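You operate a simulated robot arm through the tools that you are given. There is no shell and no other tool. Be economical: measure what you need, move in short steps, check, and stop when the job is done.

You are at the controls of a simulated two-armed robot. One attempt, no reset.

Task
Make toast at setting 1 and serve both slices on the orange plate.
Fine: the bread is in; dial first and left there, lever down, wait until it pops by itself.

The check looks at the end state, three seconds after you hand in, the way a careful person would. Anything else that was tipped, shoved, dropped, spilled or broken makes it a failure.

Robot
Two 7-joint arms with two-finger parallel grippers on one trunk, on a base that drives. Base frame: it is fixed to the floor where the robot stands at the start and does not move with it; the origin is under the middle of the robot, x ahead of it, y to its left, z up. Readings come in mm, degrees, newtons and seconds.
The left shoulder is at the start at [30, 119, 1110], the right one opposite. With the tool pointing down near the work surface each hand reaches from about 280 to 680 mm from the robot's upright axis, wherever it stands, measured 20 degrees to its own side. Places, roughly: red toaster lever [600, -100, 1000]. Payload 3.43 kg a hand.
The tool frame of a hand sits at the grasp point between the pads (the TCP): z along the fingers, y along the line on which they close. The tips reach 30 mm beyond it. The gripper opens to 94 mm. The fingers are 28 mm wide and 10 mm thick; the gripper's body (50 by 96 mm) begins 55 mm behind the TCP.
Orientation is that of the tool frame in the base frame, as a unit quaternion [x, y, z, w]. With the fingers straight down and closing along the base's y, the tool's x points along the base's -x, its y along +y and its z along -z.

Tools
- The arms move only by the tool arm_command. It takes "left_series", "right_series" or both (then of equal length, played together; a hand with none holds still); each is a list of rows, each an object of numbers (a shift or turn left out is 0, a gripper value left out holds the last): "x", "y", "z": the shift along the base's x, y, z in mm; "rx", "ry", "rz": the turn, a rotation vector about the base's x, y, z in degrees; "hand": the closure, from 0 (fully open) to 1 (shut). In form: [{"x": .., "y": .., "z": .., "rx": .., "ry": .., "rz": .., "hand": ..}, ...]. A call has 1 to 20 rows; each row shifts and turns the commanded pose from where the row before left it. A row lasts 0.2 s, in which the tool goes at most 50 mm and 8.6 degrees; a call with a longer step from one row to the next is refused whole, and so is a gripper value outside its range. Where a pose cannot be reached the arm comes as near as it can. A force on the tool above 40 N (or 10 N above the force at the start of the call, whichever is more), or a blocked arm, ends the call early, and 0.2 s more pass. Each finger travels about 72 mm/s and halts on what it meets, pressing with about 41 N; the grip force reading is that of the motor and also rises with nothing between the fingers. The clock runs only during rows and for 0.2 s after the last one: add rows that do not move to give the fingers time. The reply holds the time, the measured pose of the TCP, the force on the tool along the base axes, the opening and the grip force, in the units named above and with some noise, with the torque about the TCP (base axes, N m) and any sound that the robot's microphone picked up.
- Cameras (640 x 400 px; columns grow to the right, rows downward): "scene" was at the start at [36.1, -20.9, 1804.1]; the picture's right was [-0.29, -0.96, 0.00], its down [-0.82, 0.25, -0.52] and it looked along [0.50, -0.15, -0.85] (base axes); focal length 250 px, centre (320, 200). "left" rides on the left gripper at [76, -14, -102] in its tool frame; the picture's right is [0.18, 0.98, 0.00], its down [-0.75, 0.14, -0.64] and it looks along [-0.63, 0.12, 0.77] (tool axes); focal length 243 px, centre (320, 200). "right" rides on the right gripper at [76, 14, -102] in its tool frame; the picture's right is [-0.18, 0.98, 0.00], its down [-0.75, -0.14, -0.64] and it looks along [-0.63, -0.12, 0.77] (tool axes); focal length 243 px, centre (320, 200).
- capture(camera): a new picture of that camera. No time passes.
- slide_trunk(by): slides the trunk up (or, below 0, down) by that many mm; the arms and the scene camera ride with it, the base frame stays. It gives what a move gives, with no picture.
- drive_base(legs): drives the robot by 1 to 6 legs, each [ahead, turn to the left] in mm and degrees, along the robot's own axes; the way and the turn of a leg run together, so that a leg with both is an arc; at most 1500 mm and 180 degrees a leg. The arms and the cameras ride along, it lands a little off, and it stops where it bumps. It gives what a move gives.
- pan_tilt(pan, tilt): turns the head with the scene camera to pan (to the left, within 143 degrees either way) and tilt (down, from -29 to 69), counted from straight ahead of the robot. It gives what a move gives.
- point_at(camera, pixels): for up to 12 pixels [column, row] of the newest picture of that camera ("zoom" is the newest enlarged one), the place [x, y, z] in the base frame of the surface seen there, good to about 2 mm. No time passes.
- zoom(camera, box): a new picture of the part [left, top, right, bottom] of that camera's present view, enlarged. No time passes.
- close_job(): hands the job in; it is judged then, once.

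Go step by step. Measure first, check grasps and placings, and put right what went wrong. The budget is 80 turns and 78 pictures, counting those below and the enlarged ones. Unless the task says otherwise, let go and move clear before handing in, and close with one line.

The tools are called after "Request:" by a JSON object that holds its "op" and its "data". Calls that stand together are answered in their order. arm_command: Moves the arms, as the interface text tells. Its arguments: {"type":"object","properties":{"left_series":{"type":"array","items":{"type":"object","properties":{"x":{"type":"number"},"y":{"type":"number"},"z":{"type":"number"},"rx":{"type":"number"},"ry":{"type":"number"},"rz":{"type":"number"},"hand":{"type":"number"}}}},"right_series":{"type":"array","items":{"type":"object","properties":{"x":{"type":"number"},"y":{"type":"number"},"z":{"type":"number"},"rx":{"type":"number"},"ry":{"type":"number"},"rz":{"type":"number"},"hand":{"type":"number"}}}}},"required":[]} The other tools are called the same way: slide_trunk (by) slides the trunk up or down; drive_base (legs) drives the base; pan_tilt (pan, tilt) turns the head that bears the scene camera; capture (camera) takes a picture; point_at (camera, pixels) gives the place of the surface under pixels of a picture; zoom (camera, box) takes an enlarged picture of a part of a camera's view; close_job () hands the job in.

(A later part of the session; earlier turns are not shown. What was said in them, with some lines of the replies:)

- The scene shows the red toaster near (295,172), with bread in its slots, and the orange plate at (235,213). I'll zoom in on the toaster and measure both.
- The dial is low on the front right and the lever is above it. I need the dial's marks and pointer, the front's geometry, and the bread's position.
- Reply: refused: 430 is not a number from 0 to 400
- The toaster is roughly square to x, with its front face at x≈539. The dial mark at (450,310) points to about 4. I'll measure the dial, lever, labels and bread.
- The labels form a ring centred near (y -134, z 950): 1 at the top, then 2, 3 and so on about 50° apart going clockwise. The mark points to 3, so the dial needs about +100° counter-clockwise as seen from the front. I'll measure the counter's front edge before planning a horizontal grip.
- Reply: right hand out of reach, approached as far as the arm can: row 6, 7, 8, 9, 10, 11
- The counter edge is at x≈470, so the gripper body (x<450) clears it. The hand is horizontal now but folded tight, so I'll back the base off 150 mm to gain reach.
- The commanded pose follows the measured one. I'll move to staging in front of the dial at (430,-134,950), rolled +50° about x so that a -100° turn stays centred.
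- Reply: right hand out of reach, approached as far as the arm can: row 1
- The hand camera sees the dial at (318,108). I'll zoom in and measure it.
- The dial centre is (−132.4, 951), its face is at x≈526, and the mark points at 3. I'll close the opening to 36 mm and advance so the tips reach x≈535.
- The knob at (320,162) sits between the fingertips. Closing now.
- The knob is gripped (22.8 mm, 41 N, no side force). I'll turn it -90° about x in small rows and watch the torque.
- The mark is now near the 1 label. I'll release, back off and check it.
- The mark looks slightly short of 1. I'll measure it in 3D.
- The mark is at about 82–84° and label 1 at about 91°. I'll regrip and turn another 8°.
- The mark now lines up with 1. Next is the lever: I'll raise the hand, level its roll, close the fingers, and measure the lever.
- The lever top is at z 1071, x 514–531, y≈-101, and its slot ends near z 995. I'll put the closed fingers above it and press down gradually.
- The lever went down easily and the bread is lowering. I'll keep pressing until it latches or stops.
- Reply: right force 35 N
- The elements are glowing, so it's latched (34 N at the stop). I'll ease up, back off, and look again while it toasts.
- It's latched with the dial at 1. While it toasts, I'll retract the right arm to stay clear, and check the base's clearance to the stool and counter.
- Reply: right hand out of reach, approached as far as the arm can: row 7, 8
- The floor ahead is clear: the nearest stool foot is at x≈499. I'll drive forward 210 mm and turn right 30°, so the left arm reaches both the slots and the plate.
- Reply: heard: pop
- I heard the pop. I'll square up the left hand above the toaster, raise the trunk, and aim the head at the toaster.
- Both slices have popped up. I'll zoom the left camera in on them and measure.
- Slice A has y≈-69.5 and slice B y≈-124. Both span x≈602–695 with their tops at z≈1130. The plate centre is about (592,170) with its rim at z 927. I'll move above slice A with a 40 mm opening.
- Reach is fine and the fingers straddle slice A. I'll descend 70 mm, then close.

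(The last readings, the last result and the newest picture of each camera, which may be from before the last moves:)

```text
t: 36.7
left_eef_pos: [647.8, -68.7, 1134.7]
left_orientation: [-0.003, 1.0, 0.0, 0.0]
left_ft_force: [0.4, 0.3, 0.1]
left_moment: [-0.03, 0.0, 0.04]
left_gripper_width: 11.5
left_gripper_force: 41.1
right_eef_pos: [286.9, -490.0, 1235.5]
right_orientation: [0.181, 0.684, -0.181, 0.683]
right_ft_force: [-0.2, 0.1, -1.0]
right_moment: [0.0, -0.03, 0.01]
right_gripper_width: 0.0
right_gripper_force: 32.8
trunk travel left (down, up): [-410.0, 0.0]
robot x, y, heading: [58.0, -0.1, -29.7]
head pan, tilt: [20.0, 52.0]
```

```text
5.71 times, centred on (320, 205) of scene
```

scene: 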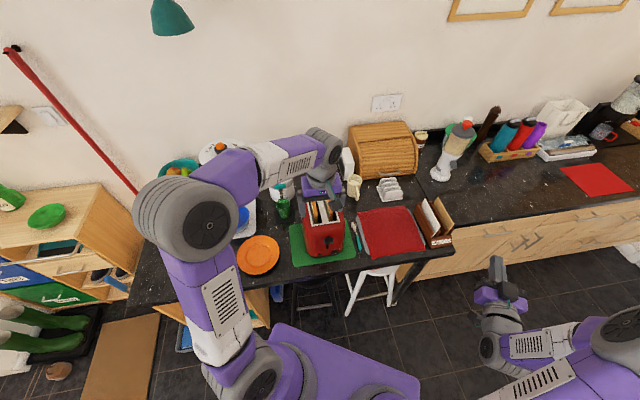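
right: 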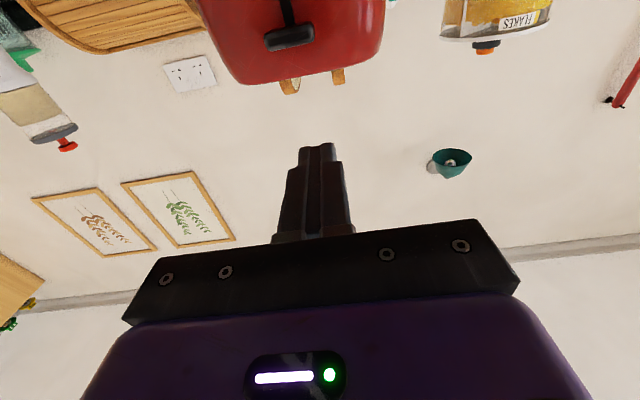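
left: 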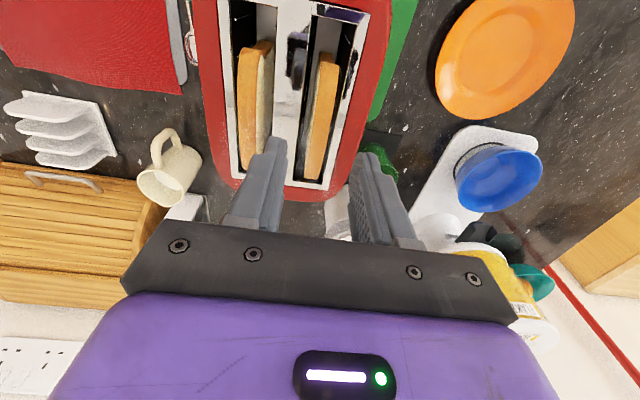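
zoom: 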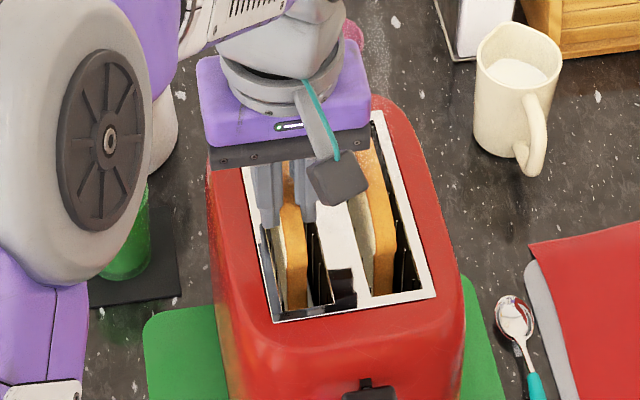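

Slice A is gripped at 11.5 mm. I'll lift straight up 130 mm.

Request:
{"op": "arm_command", "data": {"left_series": [{"z": 10}, {"z": 15}, {"z": 15}, {"z": 15}, {"z": 15}, {"z": 20}, {"z": 20}, {"z": 20}, {}]}}

Request:
{"op": "zoom", "data": {"camera": "scene", "box": [240, 130, 380, 240]}}

Request:
{"op": "capture", "data": {"camera": "left"}}

```text
t: 38.7
left_eef_pos: [648.1, -68.8, 1267.4]
left_orientation: [-0.003, 1.0, 0.0, -0.001]
left_ft_force: [-0.6, 0.1, -0.4]
left_moment: [0.01, 0.03, 0.0]
left_gripper_width: 11.7
left_gripper_force: 41.1
right_eef_pos: [287.8, -489.5, 1235.1]
right_orientation: [0.181, 0.684, -0.181, 0.683]
right_ft_force: [0.0, 0.8, 0.3]
right_moment: [0.01, 0.02, -0.02]
right_gripper_width: 0.0
right_gripper_force: 32.7
trunk travel left (down, up): [-410.0, 0.0]
robot x, y, heading: [64.1, 3.2, -29.6]
head pan, tilt: [20.0, 52.0]
```

```text
3.64 times, centred on (310, 185) of scene
```

zoom: 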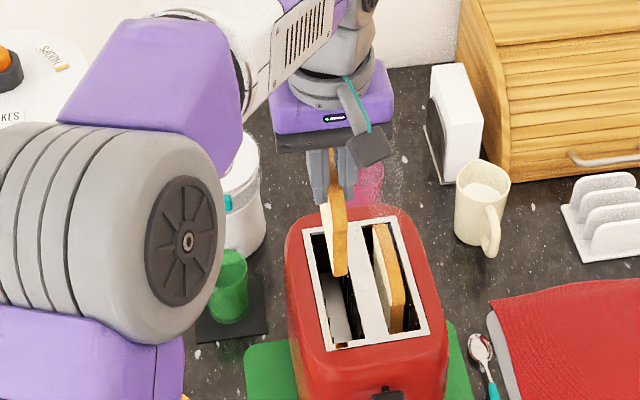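

```text
45 pictures are left
```

left: 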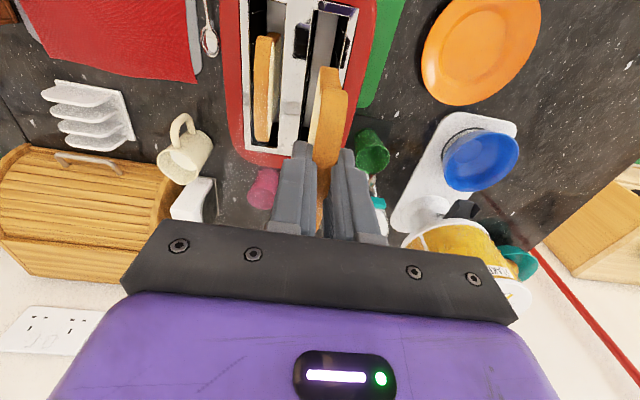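

Slice A is clear of the slot. I'll carry it above the plate while tilting the hand about x by -64° (lower edge toward -y), staying high.

Request:
{"op": "arm_command", "data": {"left_series": [{"y": 20, "x": -5}, {"y": 25, "x": -5}, {"y": 25, "x": -5}, {"y": 25, "x": -5}, {"y": 25, "x": -5}, {"y": 25, "x": -5, "rx": -8}, {"y": 25, "x": -5, "rx": -8}, {"y": 25, "x": -5, "rx": -8}, {"y": 25, "x": -6, "rx": -8}, {"y": 25, "x": -5, "rx": -8}, {"y": 25, "x": -5, "rx": -8}, {"y": 5, "rx": -8}, {"rx": -8}, {}]}}

Request:
{"op": "capture", "data": {"camera": "scene"}}

Request:
{"op": "capture", "data": {"camera": "left"}}

```text
t: 41.7
left_eef_pos: [593.2, 205.7, 1264.7]
left_orientation: [-0.002, 0.848, -0.53, -0.001]
left_ft_force: [0.0, -1.1, -0.4]
left_moment: [0.03, -0.03, -0.02]
left_gripper_width: 11.6
left_gripper_force: 41.2
right_eef_pos: [286.7, -490.0, 1236.5]
right_orientation: [0.181, 0.684, -0.181, 0.683]
right_ft_force: [-0.3, 0.4, 0.8]
right_moment: [0.01, -0.01, -0.03]
right_gripper_width: 0.1
right_gripper_force: 32.7
trunk travel left (down, up): [-410.0, 0.0]
robot x, y, heading: [61.2, -1.0, -29.8]
head pan, tilt: [20.0, 52.0]
```

```text
44 pictures are left
```

scene: 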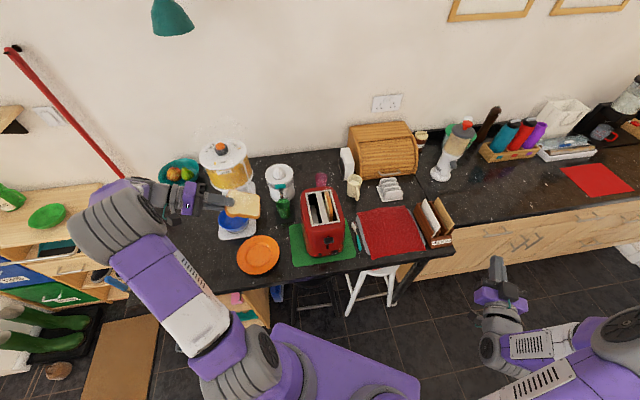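

```text
43 pictures are left
```

left: 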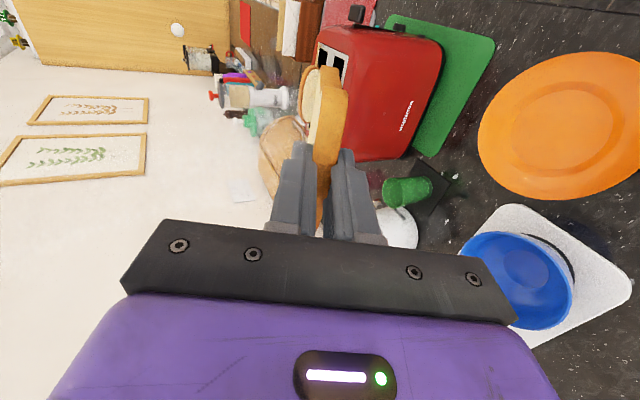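

The slice is held nearly flat above the plate. I'll measure its lower edge, the plate and the blue kitchen scale.

Request:
{"op": "point_at", "data": {"camera": "scene", "pixels": [[258, 256], [239, 256], [277, 252], [258, 238], [258, 273], [256, 215], [261, 199], [250, 205], [230, 226], [222, 222], [238, 222], [234, 236]]}}

Request:
{"op": "zoom", "data": {"camera": "scene", "box": [170, 170, 310, 280]}}

Request:
{"op": "point_at", "data": {"camera": "left", "pixels": [[335, 75], [325, 160], [332, 110], [345, 110], [565, 125], [480, 130], [600, 55], [520, 280], [470, 250], [560, 300]]}}

```text
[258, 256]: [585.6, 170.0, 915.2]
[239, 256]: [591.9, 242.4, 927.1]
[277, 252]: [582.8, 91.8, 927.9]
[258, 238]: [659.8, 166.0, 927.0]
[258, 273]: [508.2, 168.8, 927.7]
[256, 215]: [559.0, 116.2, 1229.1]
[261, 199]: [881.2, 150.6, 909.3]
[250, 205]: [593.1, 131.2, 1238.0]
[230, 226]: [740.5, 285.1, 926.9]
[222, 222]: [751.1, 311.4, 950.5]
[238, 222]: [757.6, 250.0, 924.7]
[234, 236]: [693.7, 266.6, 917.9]
```

```text
3.64 times, centred on (240, 225) of scene
```

zoom: 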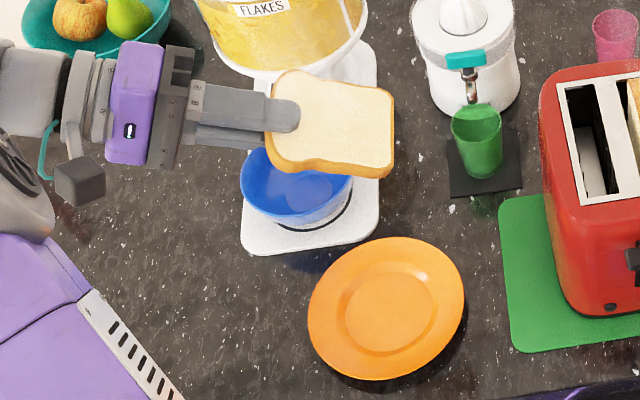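

```text
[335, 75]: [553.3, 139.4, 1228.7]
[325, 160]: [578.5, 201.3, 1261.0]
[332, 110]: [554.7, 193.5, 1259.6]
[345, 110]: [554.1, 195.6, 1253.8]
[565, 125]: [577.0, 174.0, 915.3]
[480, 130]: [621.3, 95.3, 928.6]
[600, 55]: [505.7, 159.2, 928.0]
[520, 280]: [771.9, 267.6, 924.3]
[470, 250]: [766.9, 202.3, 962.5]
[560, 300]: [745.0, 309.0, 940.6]
```

The plate centre is (584,167), its flat at z 915 and rim at 927, and the hand clears the scale at x≥690. I'll lower to just above contact.

Request:
{"op": "arm_command", "data": {"left_series": [{"z": -30, "x": -9}, {"z": -40}, {"z": -40}, {"z": -40}, {"z": -40}, {"z": -30}, {"z": -25}, {"z": -20}, {"z": -10}, {}]}}

Request:
{"op": "zoom", "data": {"camera": "scene", "box": [170, 170, 310, 280]}}

Request:
{"op": "capture", "data": {"camera": "left"}}

```text
t: 43.9
left_eef_pos: [584.4, 204.5, 990.2]
left_orientation: [-0.002, 0.848, -0.53, -0.001]
left_ft_force: [0.3, -0.6, -1.2]
left_moment: [0.0, 0.0, 0.0]
left_gripper_width: 11.8
left_gripper_force: 41.1
right_eef_pos: [288.1, -488.6, 1235.5]
right_orientation: [0.18, 0.684, -0.18, 0.684]
right_ft_force: [0.5, -0.2, 0.8]
right_moment: [0.0, -0.01, 0.03]
right_gripper_width: 0.0
right_gripper_force: 32.7
trunk travel left (down, up): [-410.0, 0.0]
robot x, y, heading: [58.5, -0.9, -29.4]
head pan, tilt: [20.0, 52.0]
```

```text
3.64 times, centred on (240, 225) of scene
```

zoom: 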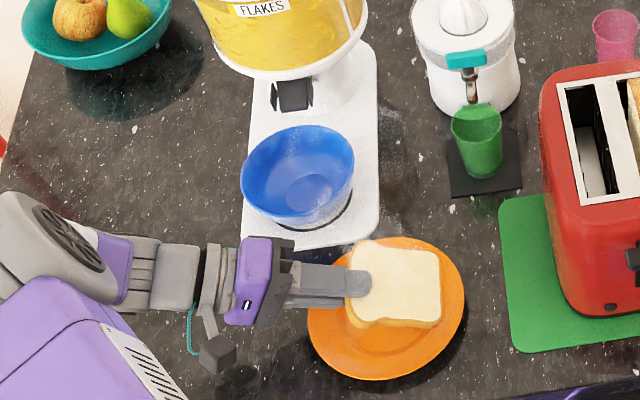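

```text
40 pictures are left
```

left: 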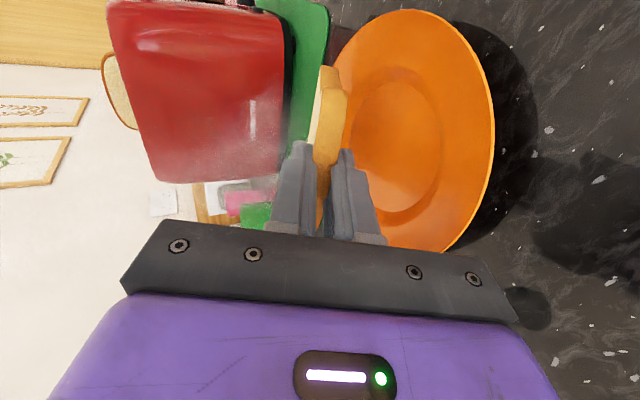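

The slice is above the plate with no contact yet. I'll creep down.

Request:
{"op": "arm_command", "data": {"left_series": [{"z": -3}, {"z": -3}, {"z": -3}, {"z": -3}, {}]}}

```text
t: 45.1
left_eef_pos: [583.9, 207.9, 978.6]
left_orientation: [-0.002, 0.848, -0.53, -0.001]
left_ft_force: [0.0, 0.7, 3.4]
left_moment: [-0.29, -0.21, 0.05]
left_gripper_width: 11.3
left_gripper_force: 40.7
right_eef_pos: [287.5, -489.8, 1235.8]
right_orientation: [0.18, 0.684, -0.18, 0.684]
right_ft_force: [0.0, -0.3, 0.1]
right_moment: [0.03, 0.0, 0.0]
right_gripper_width: 0.1
right_gripper_force: 33.1
trunk travel left (down, up): [-410.0, 0.0]
robot x, y, heading: [60.1, -0.1, -29.6]
head pan, tilt: [20.0, 52.0]
```

Contact at about 3 N. I'll pivot 10° flatter about the slice's lower edge, open slightly, then slide the fingers out along their own axis.

Request:
{"op": "arm_command", "data": {"left_series": [{"y": 1.8, "z": -4, "rx": -2.5}, {"y": 1.8, "z": -4, "rx": -2.5}, {"y": 1.7, "z": -4, "rx": -2.5}, {"y": 1.7, "z": -4, "rx": -2.5}, {}]}}

Request:
{"op": "zoom", "data": {"camera": "scene", "box": [170, 170, 310, 280]}}

```text
t: 46.3
left_eef_pos: [583.9, 212.9, 963.6]
left_orientation: [-0.003, 0.799, -0.601, -0.002]
left_ft_force: [-0.5, 0.4, 1.3]
left_moment: [-0.19, -0.07, -0.05]
left_gripper_width: 11.7
left_gripper_force: 41.3
right_eef_pos: [287.5, -489.5, 1235.8]
right_orientation: [0.181, 0.684, -0.18, 0.683]
right_ft_force: [0.1, 0.0, 0.8]
right_moment: [0.01, 0.01, 0.0]
right_gripper_width: 0.1
right_gripper_force: 32.9
trunk travel left (down, up): [-410.0, 0.0]
robot x, y, heading: [59.0, -0.2, -29.4]
head pan, tilt: [20.0, 52.0]
```

```text
3.64 times, centred on (240, 225) of scene
```

zoom: 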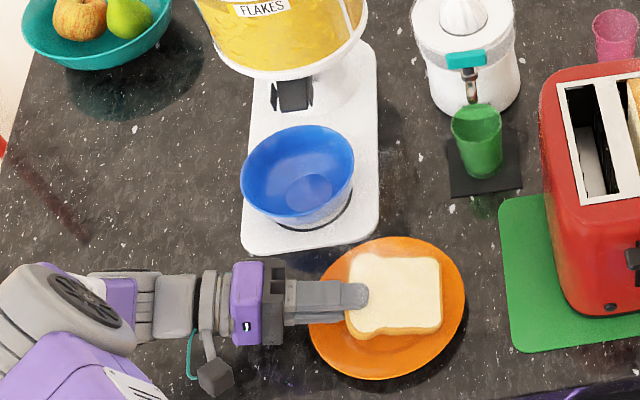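

Request:
{"op": "arm_command", "data": {"left_series": [{"hand": 0.78}, {"hand": 0.78}, {"y": 9.6, "z": 2.7}, {"y": 14.4, "z": 4}, {"y": 14.4, "z": 4}, {"y": 19, "z": 6}, {"y": 19, "z": 8}, {"y": 10, "z": 20}, {"z": 30}, {"z": 30}]}}

Request:
{"op": "zoom", "data": {"camera": "scene", "box": [170, 170, 310, 280]}}

```text
t: 48.5
left_eef_pos: [583.3, 299.8, 1067.9]
left_orientation: [-0.003, 0.799, -0.602, -0.002]
left_ft_force: [-0.7, -0.7, 0.1]
left_moment: [0.01, -0.04, -0.01]
left_gripper_width: 20.7
left_gripper_force: 0.0
right_eef_pos: [287.2, -490.8, 1235.3]
right_orientation: [0.181, 0.684, -0.18, 0.683]
right_ft_force: [-0.3, -0.3, 0.3]
right_moment: [0.01, -0.01, 0.0]
right_gripper_width: 0.0
right_gripper_force: 33.0
trunk travel left (down, up): [-410.0, 0.0]
robot x, y, heading: [60.5, -0.2, -29.6]
head pan, tilt: [20.0, 52.0]
```

```text
3.64 times, centred on (240, 225) of scene
```

zoom: 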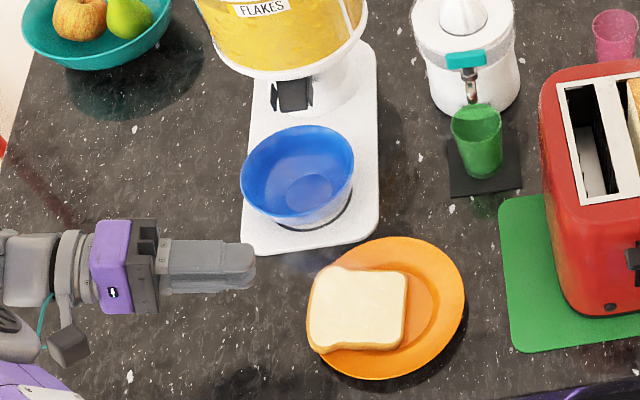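

The slice slid about 30 mm toward +y when the fingers came out, and now sits at the plate's left edge. I'll measure it.

Request:
{"op": "point_at", "data": {"camera": "zoom", "pixels": [[312, 300], [312, 340], [325, 275], [404, 275], [404, 340], [325, 348], [360, 310], [306, 310], [463, 300], [385, 240], [385, 377]]}}

```text
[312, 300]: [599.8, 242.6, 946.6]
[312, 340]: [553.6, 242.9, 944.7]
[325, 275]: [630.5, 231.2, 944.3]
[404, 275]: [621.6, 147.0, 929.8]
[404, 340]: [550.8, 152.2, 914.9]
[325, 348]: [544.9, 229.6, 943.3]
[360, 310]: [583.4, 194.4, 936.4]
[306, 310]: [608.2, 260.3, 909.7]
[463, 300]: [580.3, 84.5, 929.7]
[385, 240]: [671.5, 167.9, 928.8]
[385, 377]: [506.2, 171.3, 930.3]
```

Slice A spans y≈145–243, leaning on the left rim but resting stably on the plate. I'll place B further to -y to allow for the same drag. Now I'll fetch B: lift, untilt, and go above it.

Request:
{"op": "arm_command", "data": {"left_series": [{"z": 40, "rx": 8.2}, {"z": 40, "rx": 8.2}, {"z": 40, "rx": 8.2, "hand": 0.57}, {"z": 40, "rx": 8.2}, {"z": 32, "rx": 8.2}, {"y": -35, "x": 6, "rx": 8.2}, {"y": -35, "x": 6, "rx": 8.2}, {"y": -35, "x": 6, "rx": 8.2}, {"y": -40, "x": 6, "rx": 8.2}, {"y": -40, "x": 6}, {"y": -40, "x": 6}, {"y": -40, "x": 6}, {"y": -40, "x": 6}, {"y": -40, "x": 6}, {"y": -40, "x": 6}, {"y": -38, "x": 5, "z": -20}, {"z": -30}, {"z": -20}, {}]}}

Request:
{"op": "capture", "data": {"camera": "left"}}

Request:
{"op": "zoom", "data": {"camera": "scene", "box": [230, 160, 370, 280]}}

```text
t: 52.5
left_eef_pos: [648.1, -125.4, 1187.8]
left_orientation: [-0.002, 1.0, -0.002, 0.0]
left_ft_force: [1.0, -0.5, -0.4]
left_moment: [0.03, 0.01, 0.01]
left_gripper_width: 40.3
left_gripper_force: 0.1
right_eef_pos: [288.0, -491.2, 1235.9]
right_orientation: [0.182, 0.684, -0.181, 0.683]
right_ft_force: [0.1, 0.1, 0.2]
right_moment: [0.01, -0.05, -0.02]
right_gripper_width: 0.1
right_gripper_force: 33.4
trunk travel left (down, up): [-410.0, 0.0]
robot x, y, heading: [58.8, -2.7, -29.9]
head pan, tilt: [20.0, 52.0]
```

```text
37 pictures are left
```

left: 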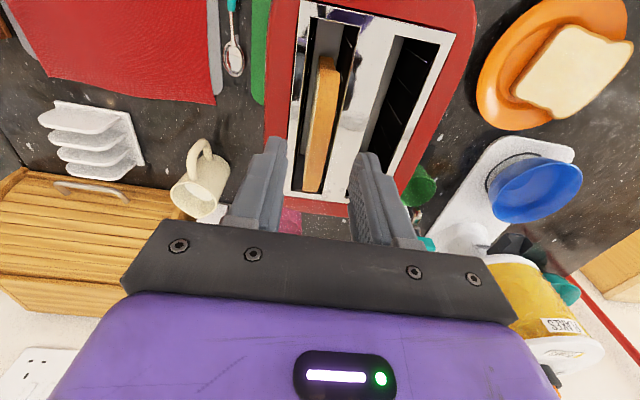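

```text
3.33 times, centred on (300, 220) of scene
```

zoom: 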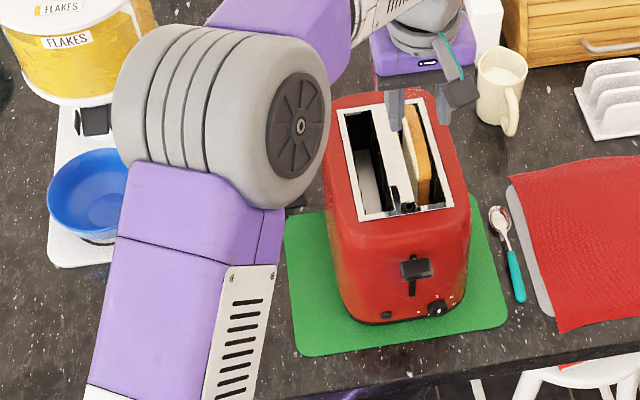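

The fingers straddle slice B. Descend, grip and lift.

Request:
{"op": "arm_command", "data": {"left_series": [{"z": -15, "y": 1}, {"z": -15}, {"z": -13}, {"z": -10}, {}, {"hand": 0.95}, {"hand": 0.95}, {"hand": 0.95}, {"z": 10}, {"z": 15}, {"z": 15}, {"z": 15}, {"z": 15}, {"z": 20}, {"z": 20}, {"z": 20}, {}]}}

Request:
{"op": "capture", "data": {"camera": "left"}}

```text
t: 56.1
left_eef_pos: [648.9, -121.8, 1265.1]
left_orientation: [-0.003, 1.0, -0.002, 0.0]
left_ft_force: [-0.4, 0.0, -1.2]
left_moment: [0.02, -0.02, 0.01]
left_gripper_width: 11.7
left_gripper_force: 40.6
right_eef_pos: [286.9, -489.5, 1235.7]
right_orientation: [0.18, 0.685, -0.18, 0.683]
right_ft_force: [0.2, -1.0, 0.2]
right_moment: [0.01, -0.06, 0.03]
right_gripper_width: 0.1
right_gripper_force: 33.1
trunk travel left (down, up): [-410.0, 0.0]
robot x, y, heading: [59.3, 0.4, -30.0]
head pan, tilt: [20.0, 52.0]
```

```text
35 pictures are left
```

left: 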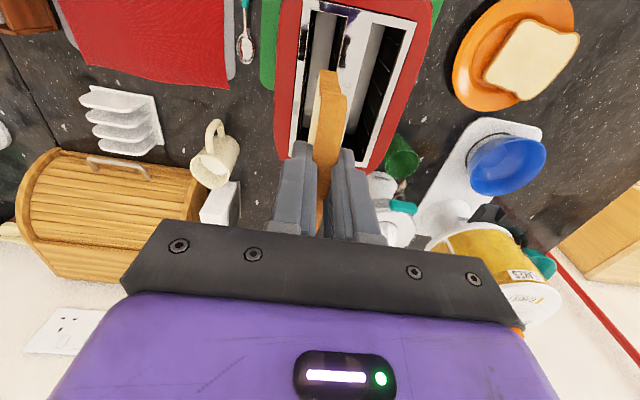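

Slice B is held. I'll carry it over the plate, tilted -60°, with its lower edge aimed at y≈97.

Request:
{"op": "arm_command", "data": {"left_series": [{"y": 20, "x": -5}, {"y": 25, "x": -5}, {"y": 25, "x": -5}, {"y": 25, "x": -5}, {"y": 25, "x": -5}, {"y": 25, "x": -5, "rx": -7.5}, {"y": 25, "x": -5, "rx": -7.5}, {"y": 25, "x": -5, "rx": -7.5}, {"y": 25, "x": -5, "rx": -7.5}, {"y": 25, "x": -5, "rx": -7.5}, {"y": 25, "x": -5, "rx": -7.5}, {"y": 20, "x": -5, "rx": -7.5}, {"y": 20, "x": -5, "rx": -7.5}, {"z": -40}, {"z": -40}, {"z": -40}, {"z": -40}, {"z": -40}, {"z": -40}, {}]}}

Request:
{"op": "zoom", "data": {"camera": "scene", "box": [190, 190, 310, 280]}}

Request:
{"op": "capture", "data": {"camera": "left"}}

```text
t: 60.3
left_eef_pos: [584.2, 188.6, 1025.2]
left_orientation: [-0.001, 0.865, -0.502, -0.001]
left_ft_force: [0.1, 1.0, -0.5]
left_moment: [0.01, 0.0, -0.03]
left_gripper_width: 11.6
left_gripper_force: 40.9
right_eef_pos: [285.5, -490.3, 1235.8]
right_orientation: [0.181, 0.685, -0.179, 0.683]
right_ft_force: [-0.5, 0.0, -0.6]
right_moment: [0.02, -0.03, 0.02]
right_gripper_width: 0.0
right_gripper_force: 32.8
trunk travel left (down, up): [-410.0, 0.0]
robot x, y, heading: [61.3, -0.1, -29.9]
head pan, tilt: [20.0, 52.0]
```

```text
4.44 times, centred on (250, 235) of scene
```

zoom: 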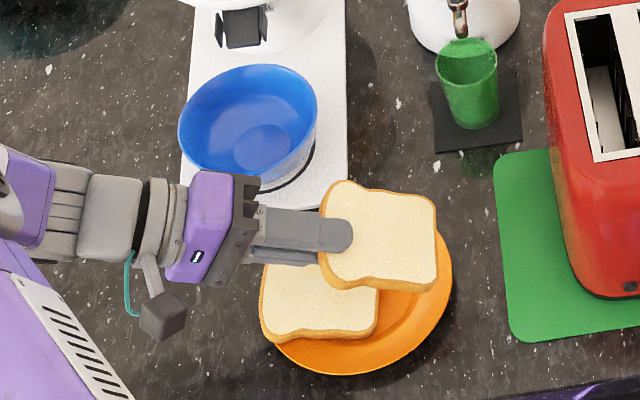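

```text
33 pictures are left
```

left: 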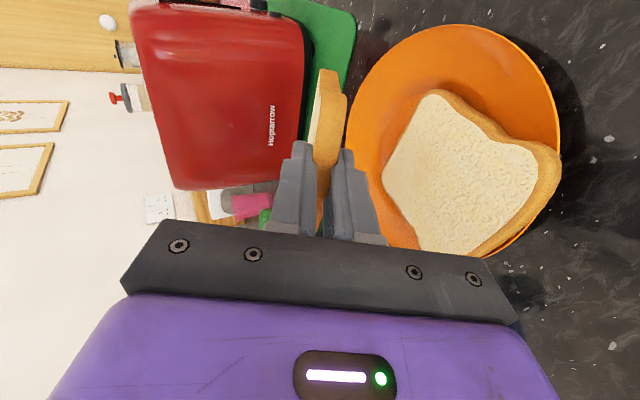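

Good so far. I'll lower toward contact, slowly at the end.

Request:
{"op": "arm_command", "data": {"left_series": [{"z": -15}, {"z": -10}, {"z": -5}, {"z": -3}, {"z": -3}, {"z": -3}, {}]}}

Request:
{"op": "zoom", "data": {"camera": "scene", "box": [190, 190, 310, 280]}}

Request:
{"op": "capture", "data": {"camera": "left"}}

```text
t: 61.9
left_eef_pos: [584.1, 187.0, 988.6]
left_orientation: [-0.001, 0.865, -0.502, -0.001]
left_ft_force: [0.5, -0.4, 3.9]
left_moment: [-0.37, -0.14, -0.02]
left_gripper_width: 11.5
left_gripper_force: 41.0
right_eef_pos: [287.3, -490.1, 1235.1]
right_orientation: [0.18, 0.684, -0.18, 0.683]
right_ft_force: [0.1, -0.3, -0.6]
right_moment: [-0.03, 0.01, 0.01]
right_gripper_width: 0.0
right_gripper_force: 33.4
trunk travel left (down, up): [-410.0, 0.0]
robot x, y, heading: [63.3, -1.5, -29.8]
head pan, tilt: [20.0, 52.0]
```

```text
4.44 times, centred on (250, 235) of scene
```

zoom: 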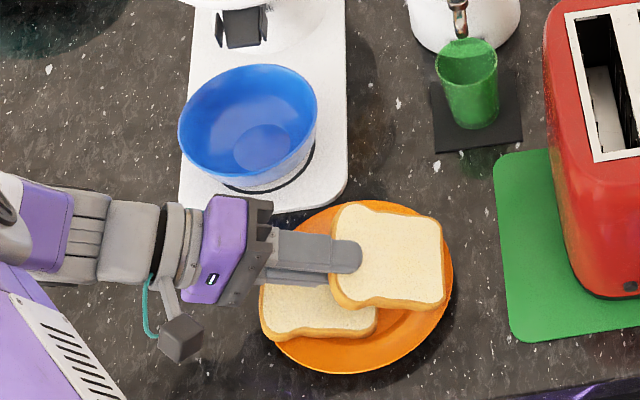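

```text
31 pictures are left
```

left: 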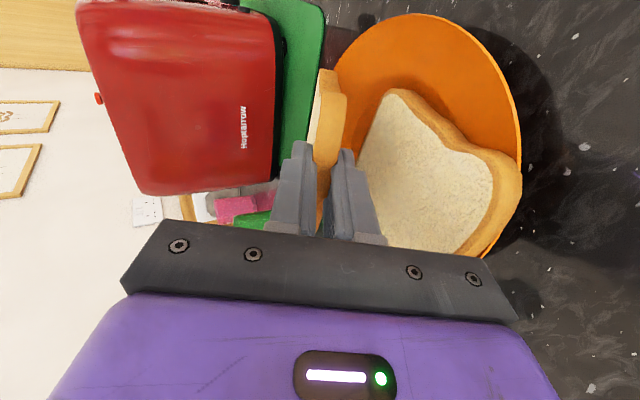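

B's edge touches the plate (≈4 N). I'll flatten it 8° about that edge, open a little and withdraw along the fingers.

Request:
{"op": "arm_command", "data": {"left_series": [{"y": 1.5, "z": -3.4, "rx": -2}, {"y": 1.5, "z": -3.4, "rx": -2}, {"y": 1.5, "z": -3.4, "rx": -2}, {"y": 1.5, "z": -3.4, "rx": -2}, {}, {"hand": 0.79}, {"hand": 0.79}, {"y": 9.3, "z": 3.7}, {"y": 14, "z": 5.6}, {"y": 18.5, "z": 7.5}, {"y": 23, "z": 9.4}, {"y": 28, "z": 11}, {"y": 20, "z": 20}, {"z": 40}, {"z": 40}]}}

Request:
{"op": "zoom", "data": {"camera": "scene", "box": [190, 190, 310, 280]}}

Request:
{"op": "capture", "data": {"camera": "left"}}

```text
t: 65.1
left_eef_pos: [582.5, 305.3, 1110.9]
left_orientation: [-0.001, 0.828, -0.561, 0.0]
left_ft_force: [-0.9, 0.6, 0.5]
left_moment: [-0.02, 0.01, 0.03]
left_gripper_width: 19.8
left_gripper_force: 0.0
right_eef_pos: [287.7, -489.5, 1236.5]
right_orientation: [0.181, 0.684, -0.18, 0.683]
right_ft_force: [-0.4, -0.1, -0.3]
right_moment: [0.01, -0.02, 0.02]
right_gripper_width: 0.0
right_gripper_force: 32.9
trunk travel left (down, up): [-410.0, 0.0]
robot x, y, heading: [62.9, 1.1, -29.7]
head pan, tilt: [20.0, 52.0]
```

```text
4.44 times, centred on (250, 235) of scene
```

zoom: 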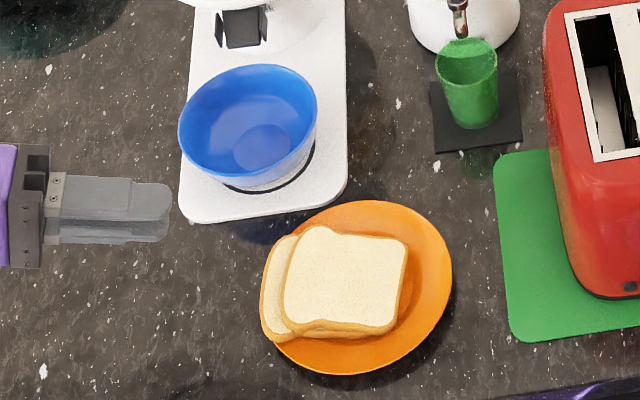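

```text
29 pictures are left
```

left: 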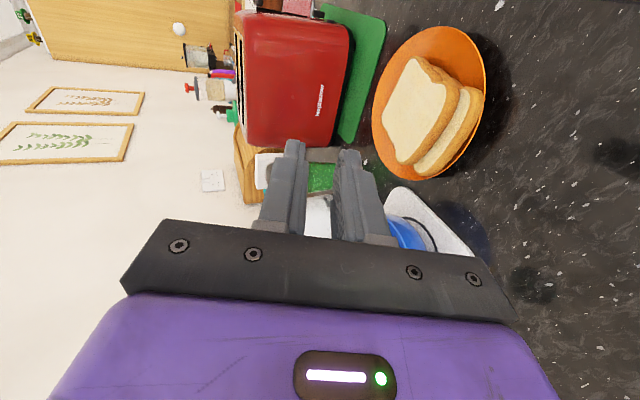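

Both slices are on the plate, with B stacked over A. I'll check A's overhang and the dial before handing in.

Request:
{"op": "zoom", "data": {"camera": "left", "box": [350, 15, 510, 190]}}

Request:
{"op": "zoom", "data": {"camera": "scene", "box": [225, 225, 275, 280]}}

Request:
{"op": "point_at", "data": {"camera": "zoom", "pixels": [[168, 200], [168, 260], [190, 160], [300, 130], [380, 240], [250, 200], [440, 150], [550, 200], [200, 290], [150, 240]]}}

Request:
{"op": "zoom", "data": {"camera": "scene", "box": [295, 215, 365, 265]}}

```text
2.29 times, centred on (430, 102) of left
```

zoom: 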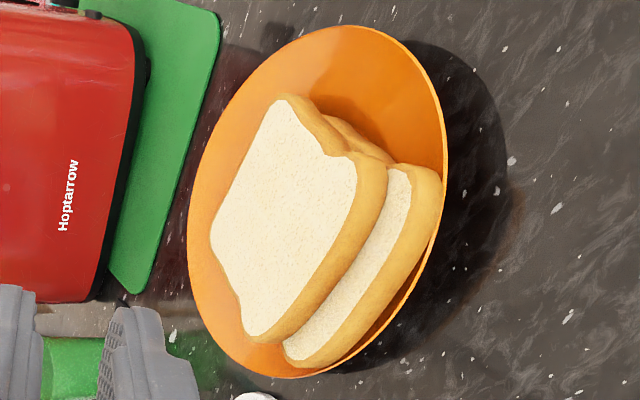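

```text
7.27 times, centred on (250, 252) of scene
```

zoom: 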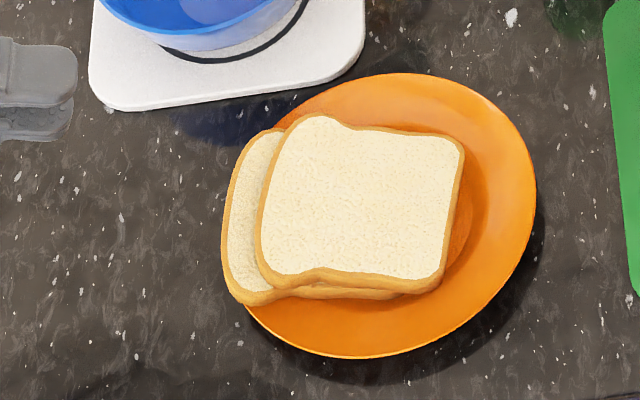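

```text
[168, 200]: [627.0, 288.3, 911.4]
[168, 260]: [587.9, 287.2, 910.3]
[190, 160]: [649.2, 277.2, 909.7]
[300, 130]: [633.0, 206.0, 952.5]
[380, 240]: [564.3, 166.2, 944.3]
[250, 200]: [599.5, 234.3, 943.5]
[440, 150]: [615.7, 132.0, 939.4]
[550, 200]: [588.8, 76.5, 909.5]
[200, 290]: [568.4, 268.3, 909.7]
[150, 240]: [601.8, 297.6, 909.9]
```

```text
8.00 times, centred on (330, 240) of scene
```

zoom: 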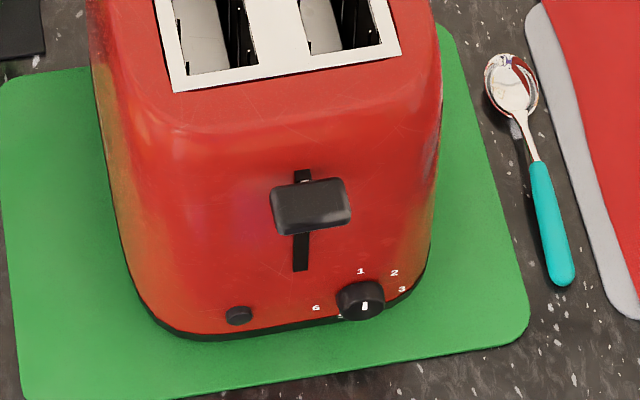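

Both slices rest on the plate inside the rim, nothing else has moved, the dial is still at 1, and the hands are clear. I'm handing in.

Request:
{"op": "close_job", "data": {}}

```text
The job is handed in.
```

The toast was made at setting 1 and popped up by itself. Both slices are on the orange plate, one partly on top of the other, and the dial is still at 1.
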